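You operate a simulated robot arm through the tools that you are given. There is no shell and no other tool. Be economical: measure what you need, move in short steps, check, and stop when the job is done.

The job below is to be done with a simulated two-armed robot. You get a single attempt, and the scene is never put back.

Task
Pick up the blue bottle with one hand, pass it to the other hand and put it on the upper shelf of the checking bench. Set down upright: blue bottle.
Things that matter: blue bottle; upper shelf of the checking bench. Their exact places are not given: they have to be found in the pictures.

It is judged by the outcome, as a careful person would: the job done as asked, and still so three seconds after it is handed in. It fails if anything else is knocked over, pushed out of place, dropped, spilled or broken.

Robot
Two 7-joint arms with three-finger grippers on one trunk, on a base that drives. Base frame: it is fixed to the floor where the robot stands at the start and does not move with it; the origin is under the middle of the robot, x ahead of it, y to its left, z up. Readings come in m, rad, newtons and seconds.
The left shoulder is at the start at [0.112, 0.126, 0.986], the right one opposite. With the tool pointing down near the work surface each hand reaches from about 0.1 to 0.74 m from the robot's upright axis, wherever it stands, measured 20 degrees to its own side. Places, roughly: upper shelf of the checking bench (14x172 cm) [-1.36, 2.26, 1.24]. Payload 2.94 kg a hand.
The tool frame of a hand sits at the grasp point between the pads (the TCP): z along the fingers, y along the line on which they close. The tips reach 0.03 m beyond it. Largest opening 0.128 m; the body of the gripper starts 0.093 m behind the TCP.
Orientation is that of the tool frame in the base frame, as a unit quaternion [w, x, y, z]. With the fingers straight down and closing along the base's y, the tool's x points along the base's -x, its y along +y and its z along -z.

Tools
- The arms move only by the tool move_arm. It takes "left_targets", "right_targets" or both (then of equal length, played together; a hand with none holds still); each is a list of rows, each a list of 7 numbers: the finger opening in m, from 0 to 0.128, then the shift along the base's x, y, z in m, then the turn, a rotation vector about the base's x, y, z in degrees. In form: [[grip, tx, ty, tz, wx, wy, wz], ...]. A call has 1 to 20 rows; each row is the pose to reach, as a shift and turn from the pose commanded when the call began. Rows are played at 5 a second. More than 0.05 m and 0.15 rad between two rows, or a gripper value outside its range, and nothing of the call is played. A pose out of reach is approached as far as the arm can. The call stops where the force on the tool passes 40 N (or 10 N more than at its start, if that is more) or the arm is blocked; 0.2 s more then pass. Each finger halts on what it meets, pressing with about 28 N; the grip force reading is that of the motor and also rises with nothing between the fingers. The clock runs only during rows and for 0.2 s after the last one: add rows that repeat a pose to give the fingers time. The reply holds the time, the measured pose of the TCP, the force on the tool along the base axes, the opening and the grip force, in the units named above and with some noise, with the torque about the TCP (base axes, N m) and any sound that the robot's microphone picked up.
- Cameras (640 x 400 px; columns grow to the right, rows downward): "scene" is now at [0.2633, 0.0072, 1.1185]; the picture's right is [0.00, -1.00, 0.00], its down [-0.70, -0.00, -0.72] and it looks along [0.72, 0.00, -0.70] (base axes); focal length 214 px, centre (320, 200). "left" rides on the left gripper at [0.069, 0.015, -0.12] in its tool frame; the picture's right is [-0.21, 0.98, 0.00], its down [-0.82, -0.18, -0.54] and it looks along [-0.53, -0.12, 0.84] (tool axes); focal length 251 px, centre (320, 200). "right" rides on the right gripper at [0.069, -0.015, -0.12] in its tool frame; the picture's right is [0.21, 0.98, 0.00], its down [-0.82, 0.18, -0.54] and it looks along [-0.53, 0.12, 0.84] (tool axes); focal length 251 px, centre (320, 200).
- snapshot(camera): a new picture of that camera. The clock stands still meanwhile.
- lift_body(by): slides the trunk up (or, below 0, down) by that many m; the arms and the scene camera ride with it, the base frame stays. It gives what a move gives, with no picture.
- base_move(legs): drives the robot by 1 to 6 legs, each [ahead, left, turn to the left] in m, m and rad, along the robot's own axes; the way and the turn of a leg run together, so that a leg with both is an arc; at most 1.5 m and 3.142 rad a leg. The arms and the cameras ride along, it lands a little off, and it stops where it bumps. It gives what a move gives.
- head_to(pan, tilt): turns the head with the scene camera to pan (to the left, within 1.396 rad either way) and tilt (down, from -0.506 to 1.204), counted from straight ahead of the robot. It gives what a move gives.
- measure_at(camera, pixels): for up to 12 pixels [column, row] of the newest picture of that camera ("zoom" is the newest enlarged one), the place [x, y, z] in the base frame of the surface seen there, good to about 0.002 m, but the place of the scene camera against the robot may be out by one fixed shift of up to 0.025 m in any direction. The clock stands still meanwhile.
- zoom(camera, box): a new picture of the part [left, top, right, bottom] of that camera's present view, enlarged. The clock stands still meanwhile.
- finish_job(): hands the job in; it is judged then, once.

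Work in short steps. Measure before you move; look again where a grasp or a placing could have gone wrong, and mend it. You have 80 turns and 58 pictures in all, those below and enlarged ones among them. Open the grippers and draw the arms clear of the work before you hand the job in, unless the task says otherwise; then end with one line.

The tools are called as a command line: name --argument value ..., lists and objects as JSON in quotes. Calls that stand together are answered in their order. move_arm: Moves the arms, as the interface text tells. Its arguments: {"type":"object","properties":{"left_targets":{"type":"array","items":{"type":"array","items":{"type":"number"}}},"right_targets":{"type":"array","items":{"type":"array","items":{"type":"number"}}}},"required":[]} The other tools are called the same way: lift_body (by) slides the trunk up or down; base_move (legs) drives the base; head_to (pan, tilt) turns the head that bears the scene camera; snapshot (camera) takes a picture; measure_at (camera, pixels) gives the place of the surface under pixels of a picture; zoom (camera, box) takes an enlarged picture of a part of a camera's view; finish_job () hands the job in.

At the start:

```text
t: 0.0
left_tcp_pos: [0.478, 0.0964, 1.0002]
left_ee_rot: [0.0, 0.0, 1.0, 0.0]
left_contact_force: [-0.5, 0.3, 0.1]
left_torque: [-0.02, -0.03, -0.01]
left_finger_gap: 0.1281
left_gripper_force: 0.0
right_tcp_pos: [0.3236, -0.2569, 0.5354]
right_ee_rot: [0.0, -0.001, 1.0, 0.0]
right_contact_force: [0.4, -1.0, 0.7]
right_torque: [0.01, 0.02, 0.0]
right_finger_gap: 0.128
right_gripper_force: 0.0
trunk travel left (down, up): [-0.2, 0.347]
robot x, y, heading: [-0.0004, 0.0015, -0.001]
head pan, tilt: [0.005, 0.77]
```

scene: 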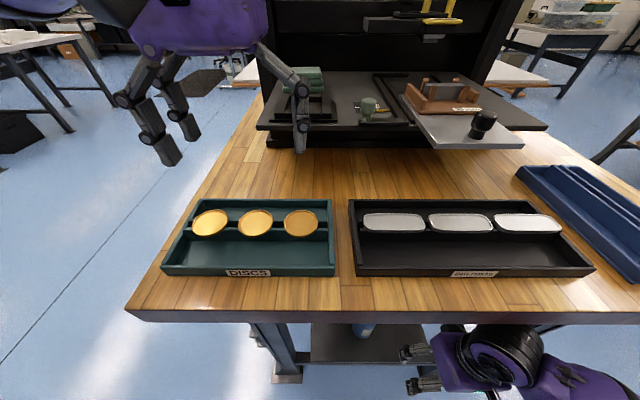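
right: 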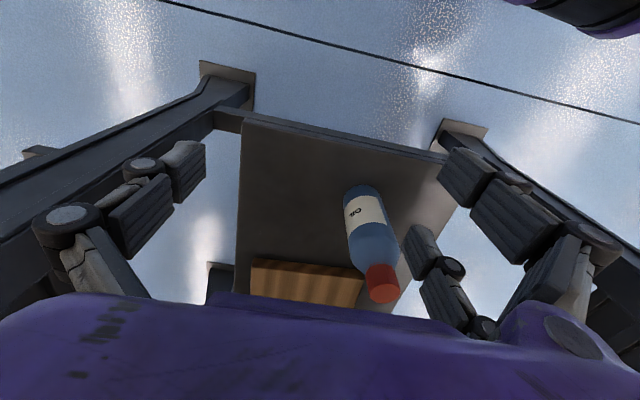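
left: 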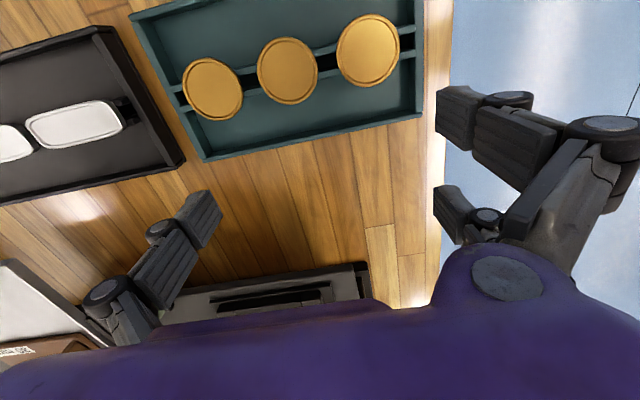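

The right camera shows a blue bottle with a red cap (cap about (381,283), body (365,215)) on a low shelf under the bench. I measure it and the bench.

measure_at --camera "right" --pixels '[[381, 275], [370, 225], [360, 195], [382, 292], [300, 200], [260, 140], [430, 165], [300, 275], [250, 240], [225, 90], [465, 130], [355, 240]]'

measure_at --camera "scene" --pixels '[[362, 330], [330, 345], [130, 312], [620, 315], [340, 300], [340, 320], [260, 140], [480, 125], [250, 250], [450, 260], [270, 370], [440, 30]]'

zoom --camera "scene" --box '[200, 290, 520, 400]'

```text
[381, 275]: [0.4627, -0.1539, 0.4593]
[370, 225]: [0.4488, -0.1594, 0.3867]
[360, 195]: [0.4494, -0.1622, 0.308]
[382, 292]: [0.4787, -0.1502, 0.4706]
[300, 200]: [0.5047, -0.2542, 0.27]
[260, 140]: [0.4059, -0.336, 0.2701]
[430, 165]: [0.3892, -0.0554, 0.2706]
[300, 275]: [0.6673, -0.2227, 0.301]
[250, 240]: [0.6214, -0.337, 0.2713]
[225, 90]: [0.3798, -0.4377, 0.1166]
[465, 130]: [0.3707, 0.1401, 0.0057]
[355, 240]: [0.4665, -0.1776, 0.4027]
```

```text
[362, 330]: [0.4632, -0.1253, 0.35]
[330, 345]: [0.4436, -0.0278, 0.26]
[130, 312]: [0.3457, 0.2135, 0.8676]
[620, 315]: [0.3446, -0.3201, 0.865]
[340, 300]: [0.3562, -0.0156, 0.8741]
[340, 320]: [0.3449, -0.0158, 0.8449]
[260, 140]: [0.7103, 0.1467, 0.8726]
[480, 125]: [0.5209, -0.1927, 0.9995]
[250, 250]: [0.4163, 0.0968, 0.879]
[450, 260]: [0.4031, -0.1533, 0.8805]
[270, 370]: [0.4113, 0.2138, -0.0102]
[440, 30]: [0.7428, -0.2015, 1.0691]
```

```text
2.00 times, centred on (360, 345) of scene
```

zoom: 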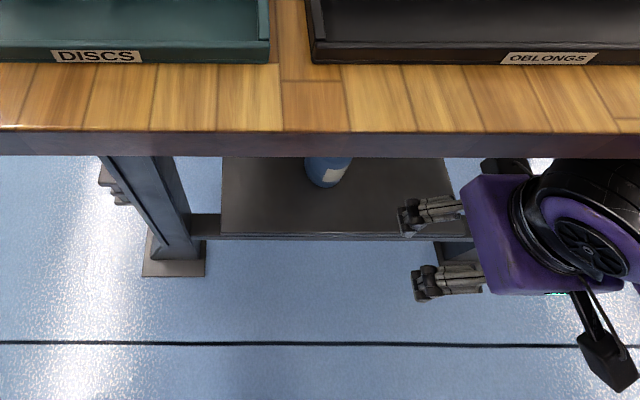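

The bottle stands upright on the lower shelf (z≈0.27) at about (0.475,-0.155), ~0.2 m tall. Now I look to the left and back for the checking bench.

head_to --pan 1.39 --tilt 0.1

snapshot --camera "scene"

```text
t: 1.5
left_tcp_pos: [0.4784, 0.0951, 1.0009]
left_ee_rot: [0.0, 0.0, 1.0, 0.0]
left_contact_force: [1.1, -0.9, 0.9]
left_torque: [0.03, -0.04, -0.01]
left_finger_gap: 0.1281
left_gripper_force: 0.0
right_tcp_pos: [0.3231, -0.2587, 0.5351]
right_ee_rot: [0.0, 0.0, 1.0, 0.0]
right_contact_force: [0.8, 0.0, -0.5]
right_torque: [0.0, -0.04, -0.04]
right_finger_gap: 0.1279
right_gripper_force: 0.2
trunk travel left (down, up): [-0.2, 0.347]
robot x, y, heading: [0.0, 0.0005, -0.002]
head pan, tilt: [1.389, 0.099]
```

```text
53 pictures are left
```

scene: 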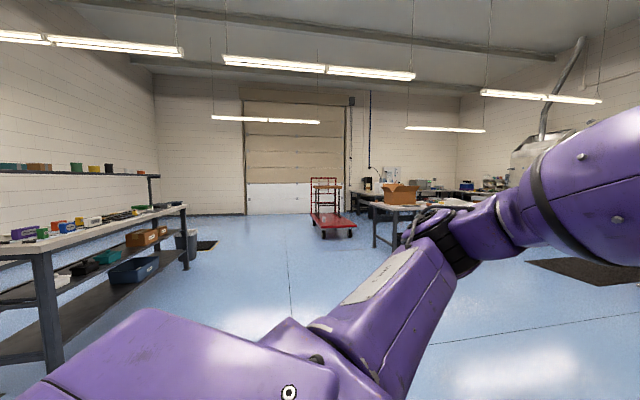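

The checking bench is at the left of the picture with an upper shelf at row ~172. I measure some points on it.

measure_at --camera "scene" --pixels '[[150, 176], [100, 174], [40, 172], [5, 171], [78, 167], [110, 168], [180, 207], [130, 215], [45, 255], [100, 238], [188, 265], [60, 172]]'

zoom --camera "scene" --box '[0, 130, 220, 290]'

```text
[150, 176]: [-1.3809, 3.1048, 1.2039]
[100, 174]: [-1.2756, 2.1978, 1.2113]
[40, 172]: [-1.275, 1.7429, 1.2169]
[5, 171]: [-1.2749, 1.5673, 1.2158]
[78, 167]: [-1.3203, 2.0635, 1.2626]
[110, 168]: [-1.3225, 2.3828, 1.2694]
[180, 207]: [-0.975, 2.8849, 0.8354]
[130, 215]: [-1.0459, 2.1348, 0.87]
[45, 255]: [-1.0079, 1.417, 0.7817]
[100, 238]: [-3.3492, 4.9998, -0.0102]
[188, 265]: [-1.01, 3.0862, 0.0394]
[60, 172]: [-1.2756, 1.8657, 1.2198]
```

```text
2.50 times, centred on (110, 210) of scene
```

zoom: 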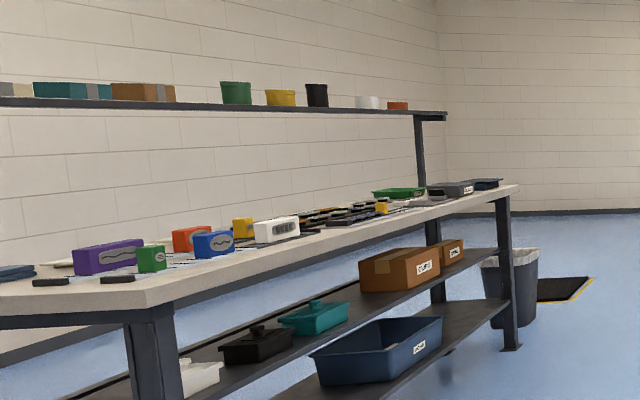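

The shelf runs along y at x≈-1.36, z≈1.24, with gaps between items. First I back off the bench to get room to turn the right hand horizontal.

base_move --legs '[[-0.3, 0, 0]]'

head_to --pan -0.2 --tilt 0.85

snapshot --camera "scene"

```text
t: 3.6
left_tcp_pos: [0.1791, 0.0961, 1.001]
left_ee_rot: [0.0, -0.001, 1.0, 0.001]
left_contact_force: [-0.1, 0.1, 0.5]
left_torque: [0.01, -0.01, -0.01]
left_finger_gap: 0.1278
left_gripper_force: 0.0
right_tcp_pos: [0.0253, -0.2569, 0.5356]
right_ee_rot: [0.001, 0.0, 1.0, 0.0]
right_contact_force: [-0.1, 0.7, 0.2]
right_torque: [0.02, 0.02, -0.01]
right_finger_gap: 0.1279
right_gripper_force: 0.1
trunk travel left (down, up): [-0.2, 0.347]
robot x, y, heading: [-0.2952, 0.002, -0.001]
head pan, tilt: [1.389, 0.099]
```

```text
t: 5.2
left_tcp_pos: [0.1802, 0.0955, 1.0001]
left_ee_rot: [0.001, -0.001, 1.0, 0.0]
left_contact_force: [-0.8, 0.9, 0.0]
left_torque: [-0.01, 0.01, 0.01]
left_finger_gap: 0.1278
left_gripper_force: 0.0
right_tcp_pos: [0.025, -0.2586, 0.536]
right_ee_rot: [0.0, 0.0, 1.0, 0.0]
right_contact_force: [0.3, -0.1, -0.2]
right_torque: [0.02, -0.01, -0.02]
right_finger_gap: 0.128
right_gripper_force: 0.1
trunk travel left (down, up): [-0.2, 0.347]
robot x, y, heading: [-0.3001, -0.0004, -0.004]
head pan, tilt: [-0.201, 0.85]
```

```text
51 pictures are left
```

scene: 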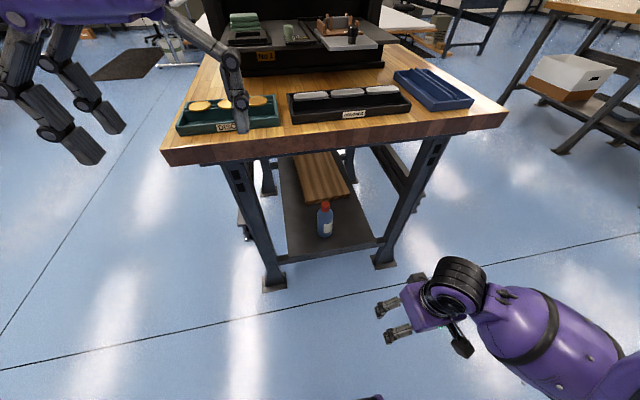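

The bottle is now well visible at (325,220). I zoom in for its shape while there's a clear view.

zoom --camera "scene" --box '[285, 190, 365, 240]'

measure_at --camera "zoom" --pixels '[[320, 100], [320, 160], [315, 200], [315, 250], [325, 340], [270, 280], [380, 280], [325, 390], [200, 300], [450, 380], [298, 120], [342, 120]]'

```text
8.00 times, centred on (325, 215) of scene
```

zoom: 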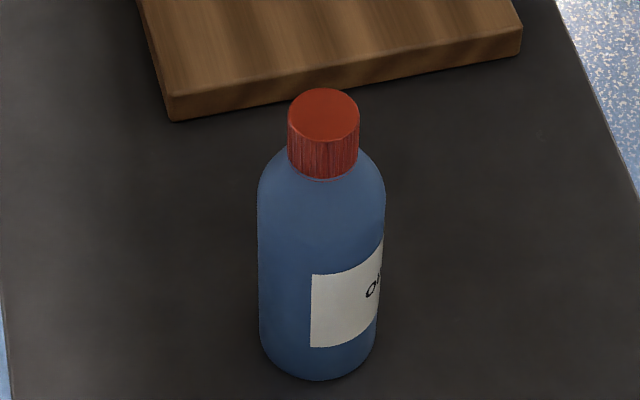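

```text
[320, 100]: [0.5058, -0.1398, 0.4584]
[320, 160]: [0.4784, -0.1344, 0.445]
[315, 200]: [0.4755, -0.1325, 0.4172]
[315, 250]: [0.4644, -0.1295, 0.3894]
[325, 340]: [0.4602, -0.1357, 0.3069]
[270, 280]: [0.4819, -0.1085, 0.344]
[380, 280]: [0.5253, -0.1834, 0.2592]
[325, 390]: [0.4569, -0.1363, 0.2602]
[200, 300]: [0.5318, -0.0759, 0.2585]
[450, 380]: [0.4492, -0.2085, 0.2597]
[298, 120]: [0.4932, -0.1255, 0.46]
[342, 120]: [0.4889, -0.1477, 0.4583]
```

The bottle's true centre is about (0.481,-0.159), base z 0.27, cap top 0.47, body Ø≈0.065. I'll turn the right hand to 30° below horizontal, pointing ahead, then lower the trunk.

move_arm --right_targets '[[0.128, 0.02, 0.01, 0, 0, -7.5, 0], [0.128, 0.04, 0.02, 0, 0, -15, 0], [0.128, 0.06, 0.03, 0, 0, -22.5, 0], [0.128, 0.08, 0.04, 0, 0, -30, 0], [0.128, 0.1, 0.06, 0, 0, -37.5, 0], [0.128, 0.12, 0.07, 0.0, 0, -45, 0], [0.128, 0.14, 0.085, 0.02, 0, -52.5, 0], [0.128, 0.16, 0.1, 0.04, 0, -60, 0]]'

lift_body --by -0.15

snapshot --camera "scene"

```text
t: 7.0
left_tcp_pos: [0.1805, 0.0969, 1.0001]
left_ee_rot: [-0.001, 0.0, 1.0, 0.001]
left_contact_force: [0.5, 0.4, 0.4]
left_torque: [-0.05, -0.01, -0.01]
left_finger_gap: 0.1279
left_gripper_force: 0.1
right_tcp_pos: [0.185, -0.1567, 0.5755]
right_ee_rot: [0.501, 0.0, 0.865, -0.002]
right_contact_force: [-1.0, 0.1, -0.1]
right_torque: [0.01, -0.01, -0.03]
right_finger_gap: 0.1278
right_gripper_force: 0.0
trunk travel left (down, up): [-0.2, 0.347]
robot x, y, heading: [-0.2997, 0.0006, -0.002]
head pan, tilt: [-0.201, 0.85]
```

```text
t: 8.8
left_tcp_pos: [0.179, 0.0961, 0.8503]
left_ee_rot: [0.0, -0.001, 1.0, 0.0]
left_contact_force: [0.3, -0.7, 0.1]
left_torque: [0.0, -0.03, -0.03]
left_finger_gap: 0.1279
left_gripper_force: 0.1
right_tcp_pos: [0.1841, -0.1566, 0.4256]
right_ee_rot: [0.501, 0.0, 0.866, -0.001]
right_contact_force: [0.0, 0.1, 0.4]
right_torque: [0.01, 0.01, -0.03]
right_finger_gap: 0.1279
right_gripper_force: 0.0
trunk travel left (down, up): [-0.05, 0.497]
robot x, y, heading: [-0.3001, 0.001, 0.0]
head pan, tilt: [-0.201, 0.85]
```

```text
49 pictures are left
```

scene: 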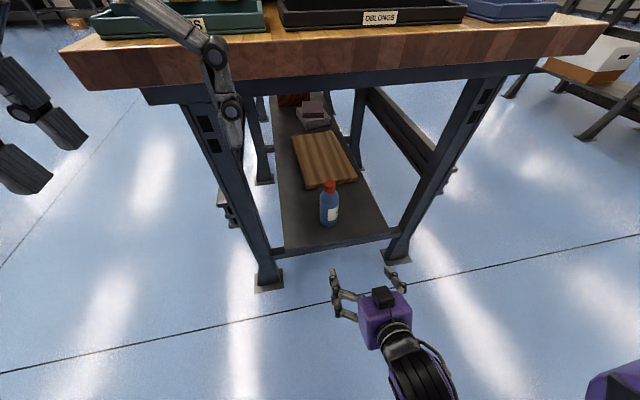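

The right hand points at the bottle. I look through the right camera to measure the bottle from there.

snapshot --camera "right"

```text
48 pictures are left
```

right: 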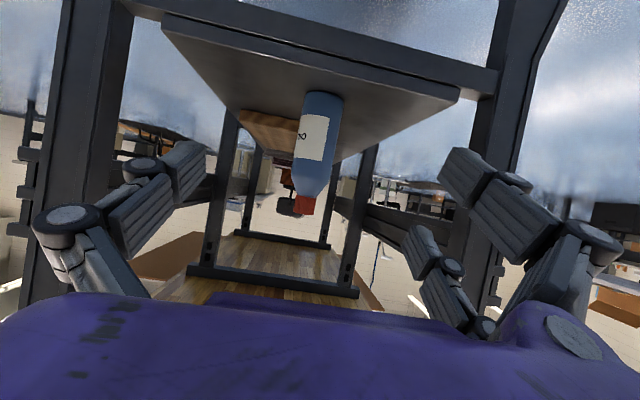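

The bottle is at (318,150) in the (inverted) right view. I measure its body edges, cap and the shelf's front edge.

measure_at --camera "right" --pixels '[[324, 110], [318, 135], [312, 160], [310, 180], [305, 205], [298, 150], [334, 150], [296, 205], [313, 205], [330, 70], [440, 96], [200, 45]]'

```text
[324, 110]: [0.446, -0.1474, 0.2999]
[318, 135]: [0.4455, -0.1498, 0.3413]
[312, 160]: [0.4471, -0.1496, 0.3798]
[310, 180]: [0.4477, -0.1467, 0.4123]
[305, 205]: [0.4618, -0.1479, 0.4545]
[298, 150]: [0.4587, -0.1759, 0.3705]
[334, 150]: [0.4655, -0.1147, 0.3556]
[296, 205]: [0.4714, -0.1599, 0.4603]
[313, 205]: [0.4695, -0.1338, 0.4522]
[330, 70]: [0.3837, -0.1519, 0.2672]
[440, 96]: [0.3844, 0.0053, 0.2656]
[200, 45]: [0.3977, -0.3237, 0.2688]
```

Bottle centre ≈ (0.480,-0.147), radius ≈0.033, straight to z≈0.42. I move to a pre-grasp 10 cm short at z 0.39.

move_arm --right_targets '[[0.128, 0.04, 0.003, -0.01, 0, 0, 0], [0.128, 0.08, 0.006, -0.02, 0, 0, 0], [0.128, 0.12, 0.01, -0.03, 0, 0, 0], [0.128, 0.16, 0.01, -0.0356, 0, 0, 0], [0.128, 0.2, 0.01, -0.0356, 0, 0, 0], [0.128, 0.2, 0.01, -0.0356, 0, 0, 0]]'

snapshot --camera "right"

snapshot --camera "scene"

```text
t: 10.4
left_tcp_pos: [0.1802, 0.0956, 0.8502]
left_ee_rot: [0.0, 0.0, 1.0, 0.0]
left_contact_force: [0.5, 0.2, -1.0]
left_torque: [-0.03, -0.01, 0.0]
left_finger_gap: 0.128
left_gripper_force: 0.1
right_tcp_pos: [0.3736, -0.1665, 0.3734]
right_ee_rot: [0.489, -0.011, 0.872, -0.019]
right_contact_force: [0.0, -0.3, 0.5]
right_torque: [-0.01, 0.0, 0.03]
right_finger_gap: 0.1277
right_gripper_force: 0.0
trunk travel left (down, up): [-0.05, 0.497]
robot x, y, heading: [-0.297, 0.0019, 0.0]
head pan, tilt: [-0.201, 0.85]
stopped in row 6 (right hand): the arm was blocked; the commanded pose is now the measured one
```

```text
47 pictures are left
```

right: 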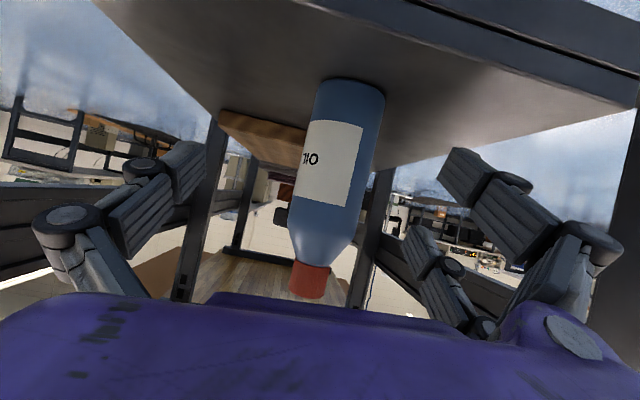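

```text
46 pictures are left
```

scene: 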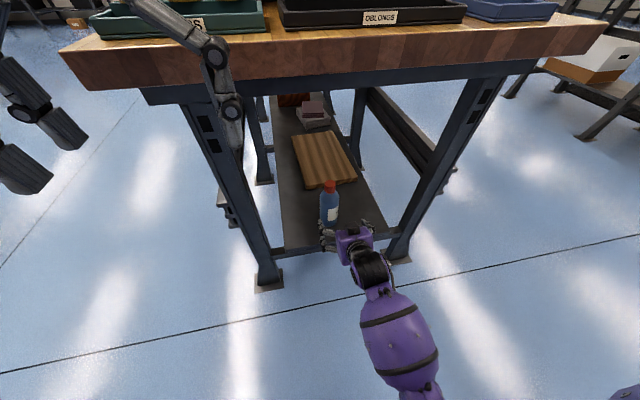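

The right arm hit its reach limit (no contact force). I pull it back slightly, correct its pose, and retract the left hand so the base can drive forward.

move_arm --right_targets '[[0.128, -0.02, 0.01, 0.008, 1.2, -0.7, 0], [0.128, -0.04, 0.02, 0.017, 2.5, -1.4, 0], [0.128, -0.04, 0.02, 0.017, 2.5, -1.4, 0], [0.128, -0.04, 0.02, 0.017, 2.5, -1.4, 0]]' --left_targets '[[0.128, -0.04, 0.02, 0.0, 0, 0, 0], [0.128, -0.08, 0.04, 0.0, 0, 0, 0], [0.128, -0.12, 0.06, 0.0, 0, 0, 0], [0.128, -0.15, 0.08, 0.0, 0, 0, 0]]'

```text
t: 10.8
left_tcp_pos: [0.1417, 0.1179, 0.8505]
left_ee_rot: [-0.002, -0.005, 1.0, -0.002]
left_contact_force: [11.4, -9.8, 7.3]
left_torque: [1.25, 2.2, 0.69]
left_finger_gap: 0.128
left_gripper_force: 0.1
right_tcp_pos: [0.3582, -0.1705, 0.3875]
right_ee_rot: [0.502, -0.011, 0.865, -0.022]
right_contact_force: [0.5, -0.3, -0.4]
right_torque: [0.02, -0.06, -0.01]
right_finger_gap: 0.1281
right_gripper_force: 0.1
trunk travel left (down, up): [-0.05, 0.497]
robot x, y, heading: [-0.2991, 0.0006, 0.0]
head pan, tilt: [-0.201, 0.85]
stopped in row 2 (left hand): the force on the tool passed its limit at 73 N (the readings are from after the stop); the commanded pose is now the measured one
```

The left hand met something, probably its own arm. I look at the left side.

head_to --pan 0.7 --tilt 0.9

snapshot --camera "scene"

```text
t: 12.0
left_tcp_pos: [0.1399, 0.1194, 0.8503]
left_ee_rot: [0.0, -0.003, 1.0, -0.001]
left_contact_force: [-0.3, 0.5, 0.2]
left_torque: [-0.01, -0.02, -0.01]
left_finger_gap: 0.128
left_gripper_force: 0.1
right_tcp_pos: [0.3576, -0.1696, 0.39]
right_ee_rot: [0.501, -0.011, 0.865, -0.023]
right_contact_force: [-0.5, 0.0, 0.8]
right_torque: [0.03, 0.0, 0.01]
right_finger_gap: 0.1278
right_gripper_force: 0.0
trunk travel left (down, up): [-0.05, 0.497]
robot x, y, heading: [-0.2993, 0.0007, -0.003]
head pan, tilt: [0.7, 0.901]
```

```text
45 pictures are left
```

scene: 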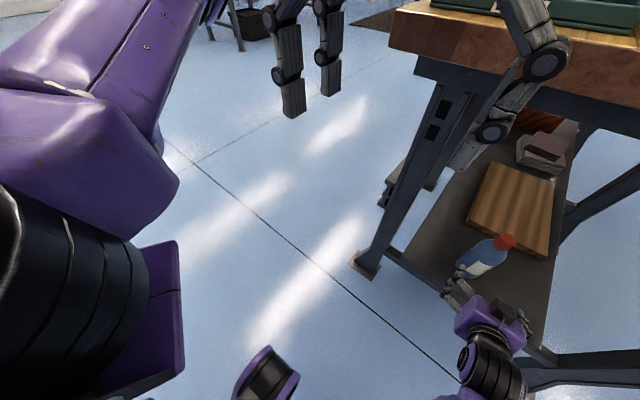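

The left hand only brushed its own arm; it still clears the bench for a 0.12 m drive. I now fix the right hand's sideways position and roll.

move_arm --right_targets '[[0.128, -0.01, 0.011, 0.0, 1.5, 0, 0], [0.128, -0.02, 0.0225, 0.0, 2.9, 0, 0.2], [0.128, -0.02, 0.0225, 0.0, 2.9, 0, 0.2], [0.128, -0.02, 0.0225, 0.0, 2.9, 0, 0.2]]'

```text
t: 13.0
left_tcp_pos: [0.1406, 0.1176, 0.85]
left_ee_rot: [-0.001, -0.004, 1.0, 0.0]
left_contact_force: [-0.5, -0.9, -0.3]
left_torque: [0.02, 0.01, 0.01]
left_finger_gap: 0.1281
left_gripper_force: 0.0
right_tcp_pos: [0.3455, -0.1657, 0.3947]
right_ee_rot: [0.511, -0.015, 0.859, -0.02]
right_contact_force: [1.4, 0.2, 0.2]
right_torque: [0.04, -0.01, -0.01]
right_finger_gap: 0.1281
right_gripper_force: 0.1
trunk travel left (down, up): [-0.05, 0.497]
robot x, y, heading: [-0.2992, -0.002, -0.003]
head pan, tilt: [0.7, 0.901]
```

The pose still lags in y, so the arm is near a limit; I retract further and see whether it settles.

move_arm --right_targets '[[0.128, -0.03, 0, 0, 0, 0, 0], [0.128, -0.06, 0, 0, 0, 0, 0], [0.128, -0.08, 0, 0, 0, 0, 0], [0.128, -0.08, 0, 0, 0, 0, 0], [0.128, -0.08, 0, 0, 0, 0, 0]]'

```text
t: 14.4
left_tcp_pos: [0.1396, 0.1185, 0.85]
left_ee_rot: [0.0, -0.003, 1.0, -0.001]
left_contact_force: [0.2, 0.3, 0.3]
left_torque: [-0.01, 0.01, -0.03]
left_finger_gap: 0.1278
left_gripper_force: 0.1
right_tcp_pos: [0.2761, -0.1733, 0.4059]
right_ee_rot: [0.522, -0.024, 0.852, -0.029]
right_contact_force: [1.0, 0.3, -1.1]
right_torque: [0.02, -0.01, 0.01]
right_finger_gap: 0.128
right_gripper_force: 0.0
trunk travel left (down, up): [-0.05, 0.497]
robot x, y, heading: [-0.3003, 0.0008, 0.007]
head pan, tilt: [0.7, 0.901]
stopped in row 5 (right hand): the arm was blocked; the commanded pose is now the measured one
```

Still blocked; I look at the right arm to see what holds it.

head_to --pan -0.6 --tilt 1.1

snapshot --camera "scene"

```text
t: 15.9
left_tcp_pos: [0.1396, 0.118, 0.8507]
left_ee_rot: [0.0, -0.003, 1.0, -0.001]
left_contact_force: [-0.1, 0.2, 0.4]
left_torque: [-0.02, 0.02, 0.0]
left_finger_gap: 0.1279
left_gripper_force: 0.2
right_tcp_pos: [0.275, -0.1742, 0.4045]
right_ee_rot: [0.521, -0.024, 0.853, -0.03]
right_contact_force: [-0.7, 0.3, 0.2]
right_torque: [-0.02, 0.02, 0.02]
right_finger_gap: 0.1277
right_gripper_force: 0.1
trunk travel left (down, up): [-0.05, 0.497]
robot x, y, heading: [-0.2977, 0.003, -0.001]
head pan, tilt: [-0.6, 1.1]
```

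```text
44 pictures are left
```

scene: 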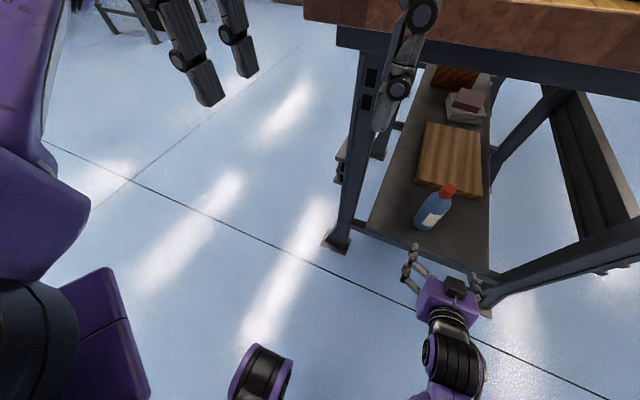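

The view doesn't seem to match pan -0.6; I command the head again further right.

head_to --pan -1.0 --tilt 0.95

snapshot --camera "scene"

```text
t: 16.8
left_tcp_pos: [0.1404, 0.1185, 0.8513]
left_ee_rot: [-0.001, -0.004, 1.0, 0.0]
left_contact_force: [0.7, 0.2, 0.4]
left_torque: [0.01, 0.01, 0.03]
left_finger_gap: 0.1282
left_gripper_force: 0.1
right_tcp_pos: [0.274, -0.173, 0.4043]
right_ee_rot: [0.521, -0.023, 0.853, -0.031]
right_contact_force: [-0.8, 0.2, 0.6]
right_torque: [-0.01, 0.01, 0.02]
right_finger_gap: 0.1281
right_gripper_force: 0.0
trunk travel left (down, up): [-0.05, 0.497]
robot x, y, heading: [-0.297, 0.0019, -0.002]
head pan, tilt: [-1.0, 0.949]
```

```text
43 pictures are left
```

scene: 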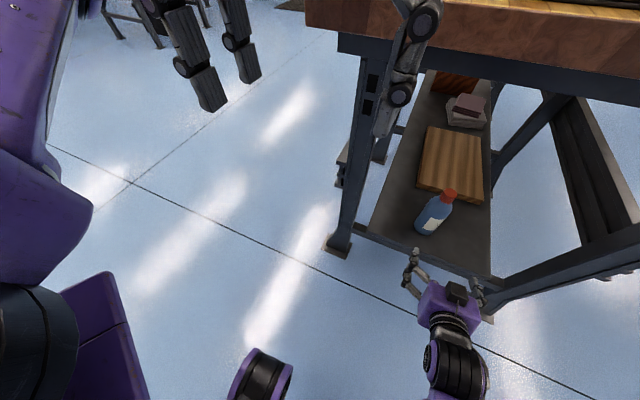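

The view hardly changed, so the head seems stuck. I measure the nearby purple/black parts to understand what is touching.

measure_at --camera "scene" --pixels '[[265, 375], [245, 385], [285, 385], [100, 330], [30, 340], [40, 220], [450, 295], [445, 210], [30, 80], [210, 85], [240, 50], [470, 380]]'

snapshot --camera "left"

```text
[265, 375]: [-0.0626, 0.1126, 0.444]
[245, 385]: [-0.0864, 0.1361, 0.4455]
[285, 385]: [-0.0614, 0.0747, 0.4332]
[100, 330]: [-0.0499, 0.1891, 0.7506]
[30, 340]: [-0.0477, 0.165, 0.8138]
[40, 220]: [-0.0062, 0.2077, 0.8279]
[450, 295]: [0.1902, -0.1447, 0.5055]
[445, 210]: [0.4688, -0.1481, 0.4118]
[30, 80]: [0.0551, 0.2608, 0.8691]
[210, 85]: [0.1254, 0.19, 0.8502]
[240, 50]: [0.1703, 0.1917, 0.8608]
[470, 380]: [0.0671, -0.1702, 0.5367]
```

```text
42 pictures are left
```

left: 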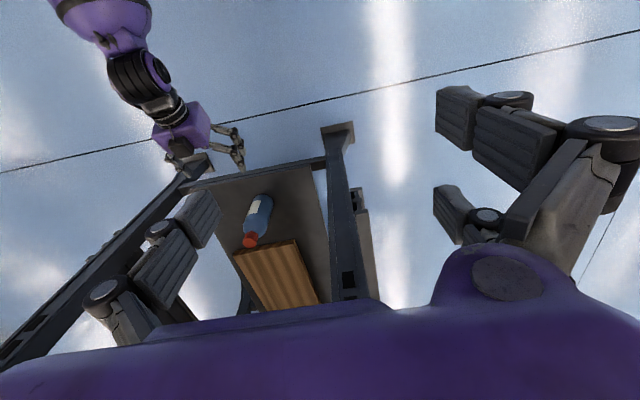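

I bring the left hand back forward to where it was free, then retry the head.

move_arm --left_targets '[[0.128, 0.02, -0.01, 0.0, 0, 0, 0], [0.128, 0.04, -0.02, 0.0, 0, 0, 0], [0.128, 0.04, -0.02, 0.03, 0, 0, 0], [0.128, 0.04, -0.02, 0.06, 0, 0, 0], [0.128, 0.04, -0.02, 0.06, 0, 0, 0]]'

head_to --pan -0.7 --tilt 0.9

snapshot --camera "scene"

```text
t: 18.0
left_tcp_pos: [0.1808, 0.0996, 0.9106]
left_ee_rot: [-0.002, -0.005, 1.0, -0.001]
left_contact_force: [0.8, 0.6, 0.2]
left_torque: [0.04, -0.02, 0.03]
left_finger_gap: 0.1281
left_gripper_force: 0.1
right_tcp_pos: [0.2745, -0.1735, 0.4054]
right_ee_rot: [0.521, -0.023, 0.853, -0.031]
right_contact_force: [-0.9, 0.7, -0.5]
right_torque: [0.0, 0.03, -0.01]
right_finger_gap: 0.128
right_gripper_force: 0.1
trunk travel left (down, up): [-0.05, 0.497]
robot x, y, heading: [-0.2998, -0.002, -0.004]
head pan, tilt: [-1.0, 0.949]
```

```text
t: 18.8
left_tcp_pos: [0.1801, 0.0991, 0.9103]
left_ee_rot: [-0.001, -0.003, 1.0, -0.001]
left_contact_force: [-0.1, 0.4, 0.2]
left_torque: [-0.01, 0.0, -0.02]
left_finger_gap: 0.1279
left_gripper_force: 0.0
right_tcp_pos: [0.2752, -0.1739, 0.4045]
right_ee_rot: [0.521, -0.024, 0.853, -0.03]
right_contact_force: [0.0, 0.2, 0.3]
right_torque: [0.0, -0.01, -0.03]
right_finger_gap: 0.1279
right_gripper_force: 0.0
trunk travel left (down, up): [-0.05, 0.497]
robot x, y, heading: [-0.2947, -0.0071, -0.004]
head pan, tilt: [-0.7, 0.901]
```

```text
41 pictures are left
```

scene: 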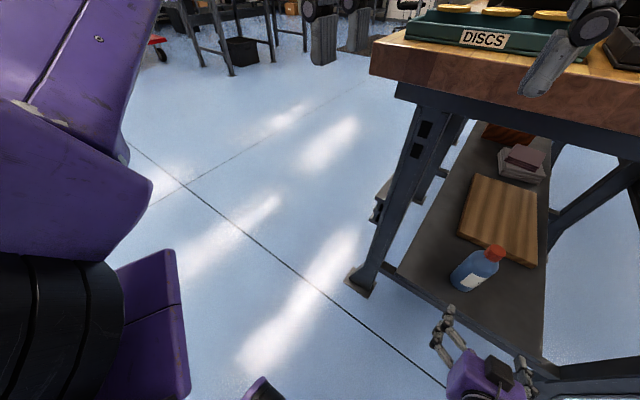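

Tilt follows but pan does not. I test by panning left and then back to the centre.

head_to --pan 1.1 --tilt 0.5

snapshot --camera "scene"

head_to --pan -0.6 --tilt 0.7

snapshot --camera "scene"

```text
t: 20.6
left_tcp_pos: [0.181, 0.0989, 0.9114]
left_ee_rot: [-0.002, -0.005, 1.0, -0.001]
left_contact_force: [0.3, 0.4, 0.1]
left_torque: [-0.03, -0.01, 0.02]
left_finger_gap: 0.128
left_gripper_force: 0.0
right_tcp_pos: [0.2756, -0.1747, 0.4048]
right_ee_rot: [0.521, -0.023, 0.853, -0.031]
right_contact_force: [0.5, -0.5, 0.0]
right_torque: [0.0, 0.0, 0.02]
right_finger_gap: 0.1281
right_gripper_force: 0.0
trunk travel left (down, up): [-0.05, 0.497]
robot x, y, heading: [-0.2986, 0.0007, 0.001]
head pan, tilt: [1.1, 0.499]
```

```text
40 pictures are left
```

scene: 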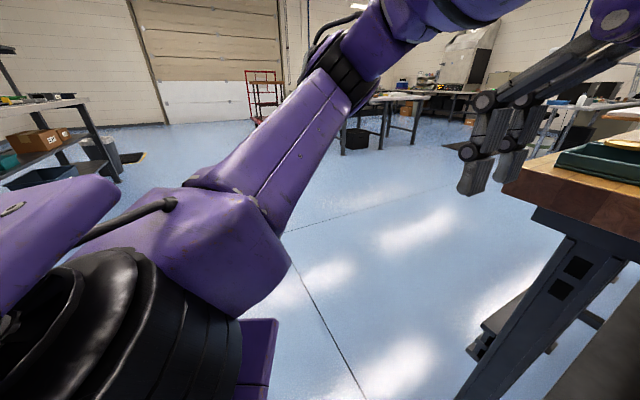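

```text
t: 22.3
left_tcp_pos: [0.1818, 0.0989, 0.9107]
left_ee_rot: [0.0, -0.004, 1.0, -0.001]
left_contact_force: [0.6, -0.3, 0.3]
left_torque: [0.05, 0.01, 0.01]
left_finger_gap: 0.1283
left_gripper_force: 0.1
right_tcp_pos: [0.2747, -0.1743, 0.4047]
right_ee_rot: [0.521, -0.023, 0.852, -0.032]
right_contact_force: [0.1, 0.1, -0.3]
right_torque: [-0.03, 0.0, -0.01]
right_finger_gap: 0.1282
right_gripper_force: 0.0
trunk travel left (down, up): [-0.05, 0.497]
robot x, y, heading: [-0.3004, 0.002, 0.004]
head pan, tilt: [-0.6, 0.7]
```

```text
39 pictures are left
```

scene: 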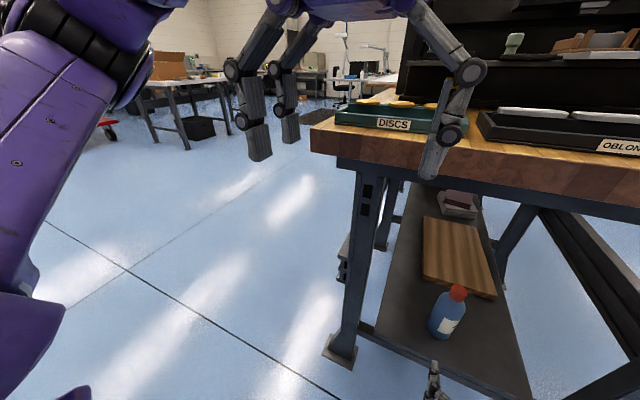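

Panning left works while panning right stops near +0.3, so the right elbow is likely against the head. I move the right hand outward to free it.

move_arm --right_targets '[[0.128, -0.02, -0.03, 0.0, 0, 0, 0], [0.128, -0.04, -0.06, 0.0, 0, 0, 0], [0.128, -0.06, -0.1, 0.0, 0, 0, 0], [0.128, -0.08, -0.13, 0.0, 0, 0, 0], [0.128, -0.08, -0.13, 0.0, 0, 0, 0]]'

head_to --pan -0.8 --tilt 0.8

snapshot --camera "scene"

```text
t: 23.5
left_tcp_pos: [0.1805, 0.1009, 0.9114]
left_ee_rot: [-0.001, -0.003, 1.0, -0.002]
left_contact_force: [0.4, 0.0, 1.1]
left_torque: [-0.01, 0.01, -0.01]
left_finger_gap: 0.1281
left_gripper_force: 0.1
right_tcp_pos: [0.1941, -0.3028, 0.4045]
right_ee_rot: [0.521, -0.024, 0.853, -0.029]
right_contact_force: [-0.3, 0.3, 0.6]
right_torque: [-0.03, 0.01, -0.01]
right_finger_gap: 0.128
right_gripper_force: 0.1
trunk travel left (down, up): [-0.05, 0.497]
robot x, y, heading: [-0.2985, 0.0003, -0.001]
head pan, tilt: [-0.6, 0.7]
```

```text
t: 24.2
left_tcp_pos: [0.1817, 0.0985, 0.9101]
left_ee_rot: [0.0, -0.003, 1.0, 0.0]
left_contact_force: [0.3, 0.4, 0.3]
left_torque: [0.01, -0.01, -0.01]
left_finger_gap: 0.1279
left_gripper_force: 0.0
right_tcp_pos: [0.1943, -0.3028, 0.4047]
right_ee_rot: [0.521, -0.025, 0.853, -0.029]
right_contact_force: [-1.1, -0.4, 0.5]
right_torque: [-0.02, 0.01, 0.01]
right_finger_gap: 0.1278
right_gripper_force: 0.0
trunk travel left (down, up): [-0.05, 0.497]
robot x, y, heading: [-0.2982, 0.0014, -0.0]
head pan, tilt: [-0.799, 0.799]
```

```text
38 pictures are left
```

scene: 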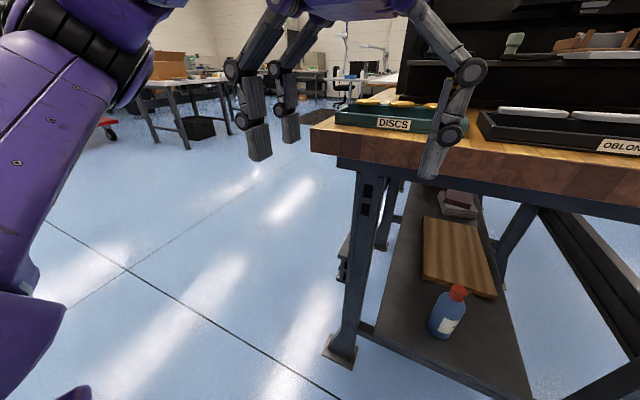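

The head still doesn't move. I return the right arm to its original tool-down pose to unwind it, then try the head again.

move_arm --right_targets '[[0.128, -0.02, 0.0, 0.0, 0.4, 7.5, 0], [0.128, -0.04, 0.01, 0.0, 0.8, 15, 0], [0.128, -0.06, 0.015, 0.0, 1.2, 22.5, 0], [0.128, -0.08, 0.02, 0.0, 1.6, 30, 0], [0.128, -0.1, 0.025, 0.0, 2, 37.5, 0], [0.128, -0.12, 0.03, 0.0, 2.4, 45, 0], [0.128, -0.14, 0.035, 0.0, 2.8, 52.5, 0], [0.128, -0.16, 0.04, 0.0, 3.0, 60, 0], [0.128, -0.16, 0.04, 0.0, 3.0, 60, 0]]'

head_to --pan -0.8 --tilt 0.8

snapshot --camera "scene"

```text
t: 26.2
left_tcp_pos: [0.1816, 0.099, 0.9108]
left_ee_rot: [-0.001, -0.004, 1.0, 0.0]
left_contact_force: [-0.3, -0.7, 0.6]
left_torque: [-0.04, 0.0, 0.0]
left_finger_gap: 0.1279
left_gripper_force: 0.0
right_tcp_pos: [0.046, -0.2814, 0.3829]
right_ee_rot: [0.033, -0.023, 0.999, 0.008]
right_contact_force: [0.6, 0.1, 0.3]
right_torque: [0.05, 0.03, -0.01]
right_finger_gap: 0.128
right_gripper_force: 0.0
right hand out of reach, approached as far as the arm can: row 4, 5, 6, 7, 8, 9
trunk travel left (down, up): [-0.05, 0.497]
robot x, y, heading: [-0.2966, -0.0026, 0.004]
head pan, tilt: [-0.799, 0.799]
```

```text
t: 26.8
left_tcp_pos: [0.1808, 0.0984, 0.9105]
left_ee_rot: [-0.001, -0.004, 1.0, 0.0]
left_contact_force: [-0.9, 0.5, -0.5]
left_torque: [-0.02, -0.02, 0.02]
left_finger_gap: 0.1279
left_gripper_force: 0.1
right_tcp_pos: [0.0466, -0.2817, 0.3829]
right_ee_rot: [0.035, -0.022, 0.999, 0.008]
right_contact_force: [0.9, 0.6, 0.5]
right_torque: [-0.01, 0.03, 0.01]
right_finger_gap: 0.1279
right_gripper_force: 0.1
trunk travel left (down, up): [-0.05, 0.497]
robot x, y, heading: [-0.2963, -0.0014, 0.002]
head pan, tilt: [-0.799, 0.799]
```

```text
37 pictures are left
```

scene: 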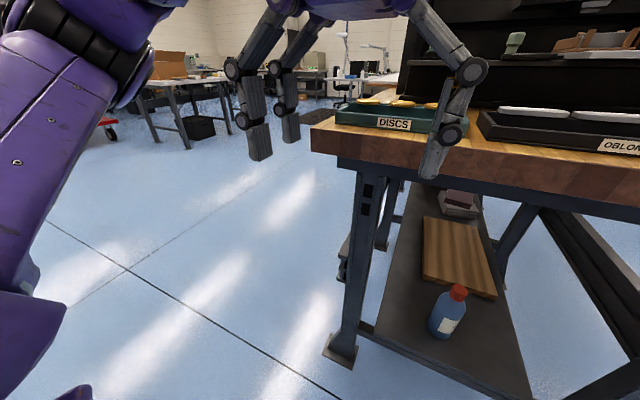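

The picture is identical, so the left arm must be what blocks the head. I move the left hand up and outward, away from the head, and try again.

move_arm --left_targets '[[0.128, 0.02, 0.03, 0.03, 0, 0, 0], [0.128, 0.04, 0.06, 0.05, 0, 0, 0], [0.128, 0.06, 0.09, 0.07, 0, 0, 0], [0.128, 0.08, 0.12, 0.09, 0, 0, 0], [0.128, 0.1, 0.15, 0.1, 0, 0, 0], [0.128, 0.1, 0.15, 0.1, 0, 0, 0]]'

head_to --pan -0.5 --tilt 0.9

snapshot --camera "scene"

```text
t: 28.2
left_tcp_pos: [0.2967, 0.218, 0.9244]
left_ee_rot: [0.0, -0.004, 1.0, -0.001]
left_contact_force: [-0.7, 0.5, 0.2]
left_torque: [0.02, 0.01, -0.03]
left_finger_gap: 0.1281
left_gripper_force: 0.0
left hand out of reach, approached as far as the arm can: row 2, 3, 4, 5, 6
right_tcp_pos: [0.0469, -0.282, 0.3833]
right_ee_rot: [0.035, -0.023, 0.999, 0.008]
right_contact_force: [-0.4, 0.2, -1.4]
right_torque: [0.0, -0.01, -0.01]
right_finger_gap: 0.128
right_gripper_force: 0.0
trunk travel left (down, up): [-0.05, 0.497]
robot x, y, heading: [-0.2984, -0.0001, 0.001]
head pan, tilt: [-0.799, 0.799]
```

```text
t: 29.0
left_tcp_pos: [0.2976, 0.2164, 0.9253]
left_ee_rot: [0.0, -0.004, 1.0, -0.001]
left_contact_force: [-0.1, 0.1, 0.4]
left_torque: [-0.01, -0.01, 0.0]
left_finger_gap: 0.1278
left_gripper_force: 0.0
right_tcp_pos: [0.0471, -0.2823, 0.3823]
right_ee_rot: [0.035, -0.022, 0.999, 0.007]
right_contact_force: [1.1, -0.2, 0.1]
right_torque: [0.03, 0.0, 0.0]
right_finger_gap: 0.1279
right_gripper_force: 0.0
trunk travel left (down, up): [-0.05, 0.497]
robot x, y, heading: [-0.2978, -0.0024, -0.001]
head pan, tilt: [-0.499, 0.901]
```

```text
36 pictures are left
```

scene: 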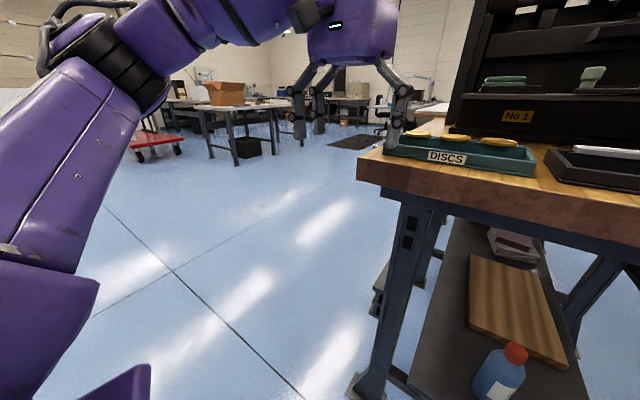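

The head follows only partly. I try going level first and then right, to find the free path.

head_to --pan 0.4 --tilt -0.1

head_to --pan -1.0 --tilt 0.3

snapshot --camera "scene"

```text
t: 30.3
left_tcp_pos: [0.2976, 0.2164, 0.9253]
left_ee_rot: [0.0, -0.003, 1.0, -0.001]
left_contact_force: [-0.3, 0.1, -1.0]
left_torque: [-0.01, 0.02, 0.0]
left_finger_gap: 0.1277
left_gripper_force: 0.0
right_tcp_pos: [0.0462, -0.2813, 0.3816]
right_ee_rot: [0.034, -0.022, 0.999, 0.008]
right_contact_force: [0.7, 0.3, -0.4]
right_torque: [-0.02, -0.02, -0.01]
right_finger_gap: 0.1282
right_gripper_force: 0.0
trunk travel left (down, up): [-0.05, 0.497]
robot x, y, heading: [-0.3012, 0.0042, -0.001]
head pan, tilt: [0.4, -0.099]
```

```text
t: 31.8
left_tcp_pos: [0.297, 0.2163, 0.9252]
left_ee_rot: [0.0, -0.004, 1.0, -0.001]
left_contact_force: [-0.5, 0.0, 1.0]
left_torque: [0.0, 0.03, 0.01]
left_finger_gap: 0.1279
left_gripper_force: 0.1
right_tcp_pos: [0.0458, -0.2817, 0.3826]
right_ee_rot: [0.035, -0.021, 0.999, 0.007]
right_contact_force: [-0.6, 0.4, -0.3]
right_torque: [-0.02, -0.03, 0.0]
right_finger_gap: 0.128
right_gripper_force: 0.1
trunk travel left (down, up): [-0.05, 0.497]
robot x, y, heading: [-0.2978, 0.0, -0.004]
head pan, tilt: [-1.0, 0.3]
```

```text
35 pictures are left
```

scene: 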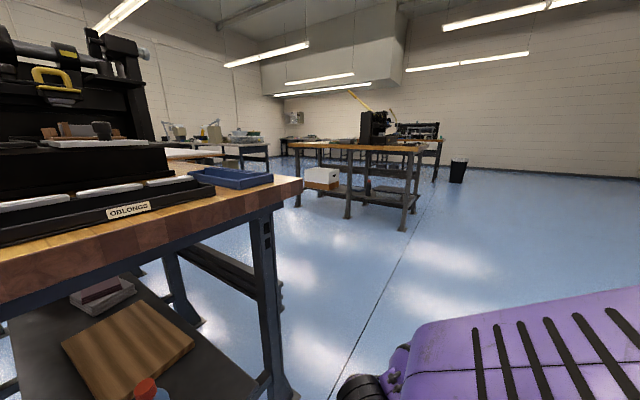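

Now the head is at pan -1.0 and shows the right upper arm at lower right close to the head. I tilt down a bit to see it.

head_to --pan -0.9 --tilt 0.85

snapshot --camera "scene"

measure_at --camera "scene" --pixels '[[320, 200], [420, 250], [500, 250], [560, 200], [400, 350], [500, 350], [600, 330], [300, 330]]'

```text
t: 32.8
left_tcp_pos: [0.2968, 0.2161, 0.9246]
left_ee_rot: [0.0, -0.003, 1.0, -0.001]
left_contact_force: [0.5, 0.2, 0.6]
left_torque: [0.0, -0.03, -0.03]
left_finger_gap: 0.1279
left_gripper_force: 0.1
right_tcp_pos: [0.0466, -0.2812, 0.3835]
right_ee_rot: [0.035, -0.022, 0.999, 0.007]
right_contact_force: [-0.2, 0.3, 0.3]
right_torque: [-0.02, 0.01, 0.02]
right_finger_gap: 0.128
right_gripper_force: 0.1
trunk travel left (down, up): [-0.05, 0.497]
robot x, y, heading: [-0.3015, -0.0012, -0.001]
head pan, tilt: [-0.901, 0.85]
```

```text
34 pictures are left
```

scene: 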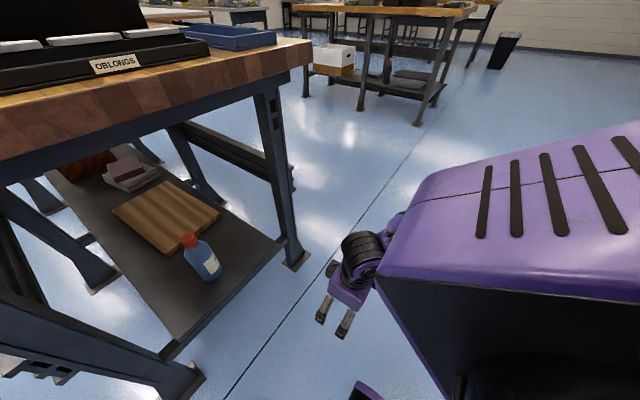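

```text
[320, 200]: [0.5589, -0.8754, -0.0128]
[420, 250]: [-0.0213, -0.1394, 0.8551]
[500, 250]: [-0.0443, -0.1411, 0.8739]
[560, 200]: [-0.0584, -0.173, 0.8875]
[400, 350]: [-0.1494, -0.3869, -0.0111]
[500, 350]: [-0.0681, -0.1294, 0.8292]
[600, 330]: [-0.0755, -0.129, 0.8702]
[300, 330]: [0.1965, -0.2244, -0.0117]
```

The right upper arm sits right beside the head, so the head itself was blocking the arm. I park the head up and to the left, then redo the right hand's turn.

head_to --pan -0.9 --tilt -0.1

head_to --pan 0.8 --tilt -0.1

move_arm --right_targets '[[0.128, 0.02, 0.017, 0.002, 0.15, -7, -0.3], [0.128, 0.04, 0.034, 0.004, 0.3, -14, -0.6], [0.128, 0.06, 0.05, 0.006, 0.45, -21, -0.9], [0.128, 0.08, 0.067, 0.008, 0.6, -28, -1.2], [0.128, 0.1, 0.084, 0.01, 0.75, -35, -1.45], [0.128, 0.12, 0.1, 0.012, 0.9, -42, -1.7], [0.128, 0.14, 0.117, 0.014, 1.05, -49, -2.0], [0.128, 0.153, 0.134, 0.017, 1.2, -56, -2.3], [0.128, 0.153, 0.134, 0.017, 1.2, -56, -2.3]]'

```text
t: 34.0
left_tcp_pos: [0.2978, 0.2169, 0.9243]
left_ee_rot: [-0.001, -0.004, 1.0, -0.001]
left_contact_force: [-0.5, 0.6, -0.4]
left_torque: [0.01, 0.01, 0.0]
left_finger_gap: 0.1282
left_gripper_force: 0.0
right_tcp_pos: [0.0466, -0.2817, 0.3821]
right_ee_rot: [0.036, -0.022, 0.999, 0.008]
right_contact_force: [-0.3, -0.7, -0.4]
right_torque: [-0.02, 0.0, -0.02]
right_finger_gap: 0.1279
right_gripper_force: 0.0
trunk travel left (down, up): [-0.05, 0.497]
robot x, y, heading: [-0.2972, 0.0012, -0.004]
head pan, tilt: [-0.901, -0.099]
```

```text
t: 35.8
left_tcp_pos: [0.2969, 0.2168, 0.9254]
left_ee_rot: [0.0, -0.004, 1.0, -0.002]
left_contact_force: [0.1, 0.1, -0.5]
left_torque: [0.02, -0.01, 0.02]
left_finger_gap: 0.128
left_gripper_force: 0.0
right_tcp_pos: [0.0471, -0.2824, 0.3841]
right_ee_rot: [0.035, -0.022, 0.999, 0.008]
right_contact_force: [-0.3, -0.1, 0.7]
right_torque: [0.01, 0.01, 0.02]
right_finger_gap: 0.128
right_gripper_force: 0.1
trunk travel left (down, up): [-0.05, 0.497]
robot x, y, heading: [-0.3037, 0.001, -0.002]
head pan, tilt: [0.799, -0.099]
```

```text
t: 37.8
left_tcp_pos: [0.2958, 0.2166, 0.9256]
left_ee_rot: [0.001, -0.004, 1.0, -0.002]
left_contact_force: [0.2, -0.3, -0.2]
left_torque: [-0.02, 0.01, -0.01]
left_finger_gap: 0.1281
left_gripper_force: 0.1
right_tcp_pos: [0.2016, -0.1561, 0.4106]
right_ee_rot: [0.501, -0.005, 0.866, -0.001]
right_contact_force: [0.4, -0.3, 0.3]
right_torque: [0.01, -0.03, 0.03]
right_finger_gap: 0.128
right_gripper_force: 0.0
right hand out of reach, approached as far as the arm can: row 1, 2, 3, 4
trunk travel left (down, up): [-0.05, 0.497]
robot x, y, heading: [-0.2987, 0.0006, -0.002]
head pan, tilt: [0.799, -0.099]
```

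The hand is nearly as wanted. I extend again towards the pre-grasp point and watch the tracking.

move_arm --right_targets '[[0.128, 0.04, 0.002, -0.003, 0, 0, 0], [0.128, 0.08, 0.002, -0.006, 0, 0, 0], [0.128, 0.12, 0.002, -0.01, 0, 0, 0], [0.128, 0.16, 0.002, -0.01, 0, 0, 0], [0.128, 0.16, 0.002, -0.01, 0, 0, 0]]'

```text
t: 39.0
left_tcp_pos: [0.2965, 0.2172, 0.9239]
left_ee_rot: [0.0, -0.003, 1.0, -0.001]
left_contact_force: [-1.0, 0.2, 0.5]
left_torque: [-0.01, 0.01, 0.0]
left_finger_gap: 0.1281
left_gripper_force: 0.1
right_tcp_pos: [0.3515, -0.1579, 0.3794]
right_ee_rot: [0.483, -0.011, 0.875, -0.008]
right_contact_force: [-0.2, 1.0, 0.1]
right_torque: [0.0, -0.03, 0.02]
right_finger_gap: 0.1281
right_gripper_force: 0.1
trunk travel left (down, up): [-0.05, 0.497]
robot x, y, heading: [-0.2991, 0.0008, 0.0]
head pan, tilt: [0.799, -0.099]
```

Tracking errors persist as the arm folds high at this trunk height. I retract a little, raise the trunk by 0.15 and lower the hand again so that the elbow drops.

move_arm --right_targets '[[0.128, -0.04, 0, 0, 0, 0, 0], [0.128, -0.08, 0.0, 0.0, 0, 0, 0], [0.128, -0.12, 0.0, 0.01, 0, 0, 0]]'

lift_body --by 0.15

move_arm --right_targets '[[0.128, 0.02, 0, -0.04, 0, 0, 0], [0.128, 0.04, 0.0, -0.08, 0, 0, 0], [0.128, 0.06, 0.0, -0.11, 0, 0, 0], [0.128, 0.07, 0.0, -0.15, 0, 0, 0], [0.128, 0.07, 0.0, -0.15, 0, 0, 0], [0.128, 0.07, 0.0, -0.15, 0, 0, 0]]'

```text
t: 40.0
left_tcp_pos: [0.2968, 0.2162, 0.9247]
left_ee_rot: [-0.001, -0.004, 1.0, -0.001]
left_contact_force: [0.6, 0.3, -0.4]
left_torque: [-0.02, 0.05, 0.01]
left_finger_gap: 0.1278
left_gripper_force: 0.0
right_tcp_pos: [0.2512, -0.165, 0.4123]
right_ee_rot: [0.508, -0.027, 0.861, -0.018]
right_contact_force: [0.0, -0.7, -0.1]
right_torque: [0.02, -0.01, -0.03]
right_finger_gap: 0.1281
right_gripper_force: 0.1
trunk travel left (down, up): [-0.05, 0.497]
robot x, y, heading: [-0.2958, 0.0001, -0.004]
head pan, tilt: [0.799, -0.099]
stopped in row 3 (right hand): the arm was blocked; the commanded pose is now the measured one
```

```text
t: 41.7
left_tcp_pos: [0.2989, 0.2168, 1.0746]
left_ee_rot: [0.0, -0.004, 1.0, -0.002]
left_contact_force: [-0.1, 0.8, 0.6]
left_torque: [-0.03, 0.03, 0.01]
left_finger_gap: 0.1284
left_gripper_force: 0.2
right_tcp_pos: [0.2517, -0.1649, 0.5606]
right_ee_rot: [0.505, -0.027, 0.862, -0.018]
right_contact_force: [-0.2, 0.1, -0.6]
right_torque: [0.01, 0.02, 0.01]
right_finger_gap: 0.1279
right_gripper_force: 0.0
trunk travel left (down, up): [-0.2, 0.347]
robot x, y, heading: [-0.2987, 0.0008, 0.001]
head pan, tilt: [0.799, -0.099]
```

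```text
t: 43.1
left_tcp_pos: [0.2974, 0.2172, 1.0754]
left_ee_rot: [-0.001, -0.004, 1.0, -0.002]
left_contact_force: [-0.2, -0.2, 0.3]
left_torque: [0.0, 0.0, 0.0]
left_finger_gap: 0.128
left_gripper_force: 0.0
right_tcp_pos: [0.3207, -0.1647, 0.4091]
right_ee_rot: [0.506, -0.027, 0.862, -0.018]
right_contact_force: [0.0, 0.4, -0.5]
right_torque: [0.02, 0.01, 0.01]
right_finger_gap: 0.1281
right_gripper_force: 0.1
trunk travel left (down, up): [-0.2, 0.347]
robot x, y, heading: [-0.3005, -0.0022, 0.0]
head pan, tilt: [0.799, -0.099]
```

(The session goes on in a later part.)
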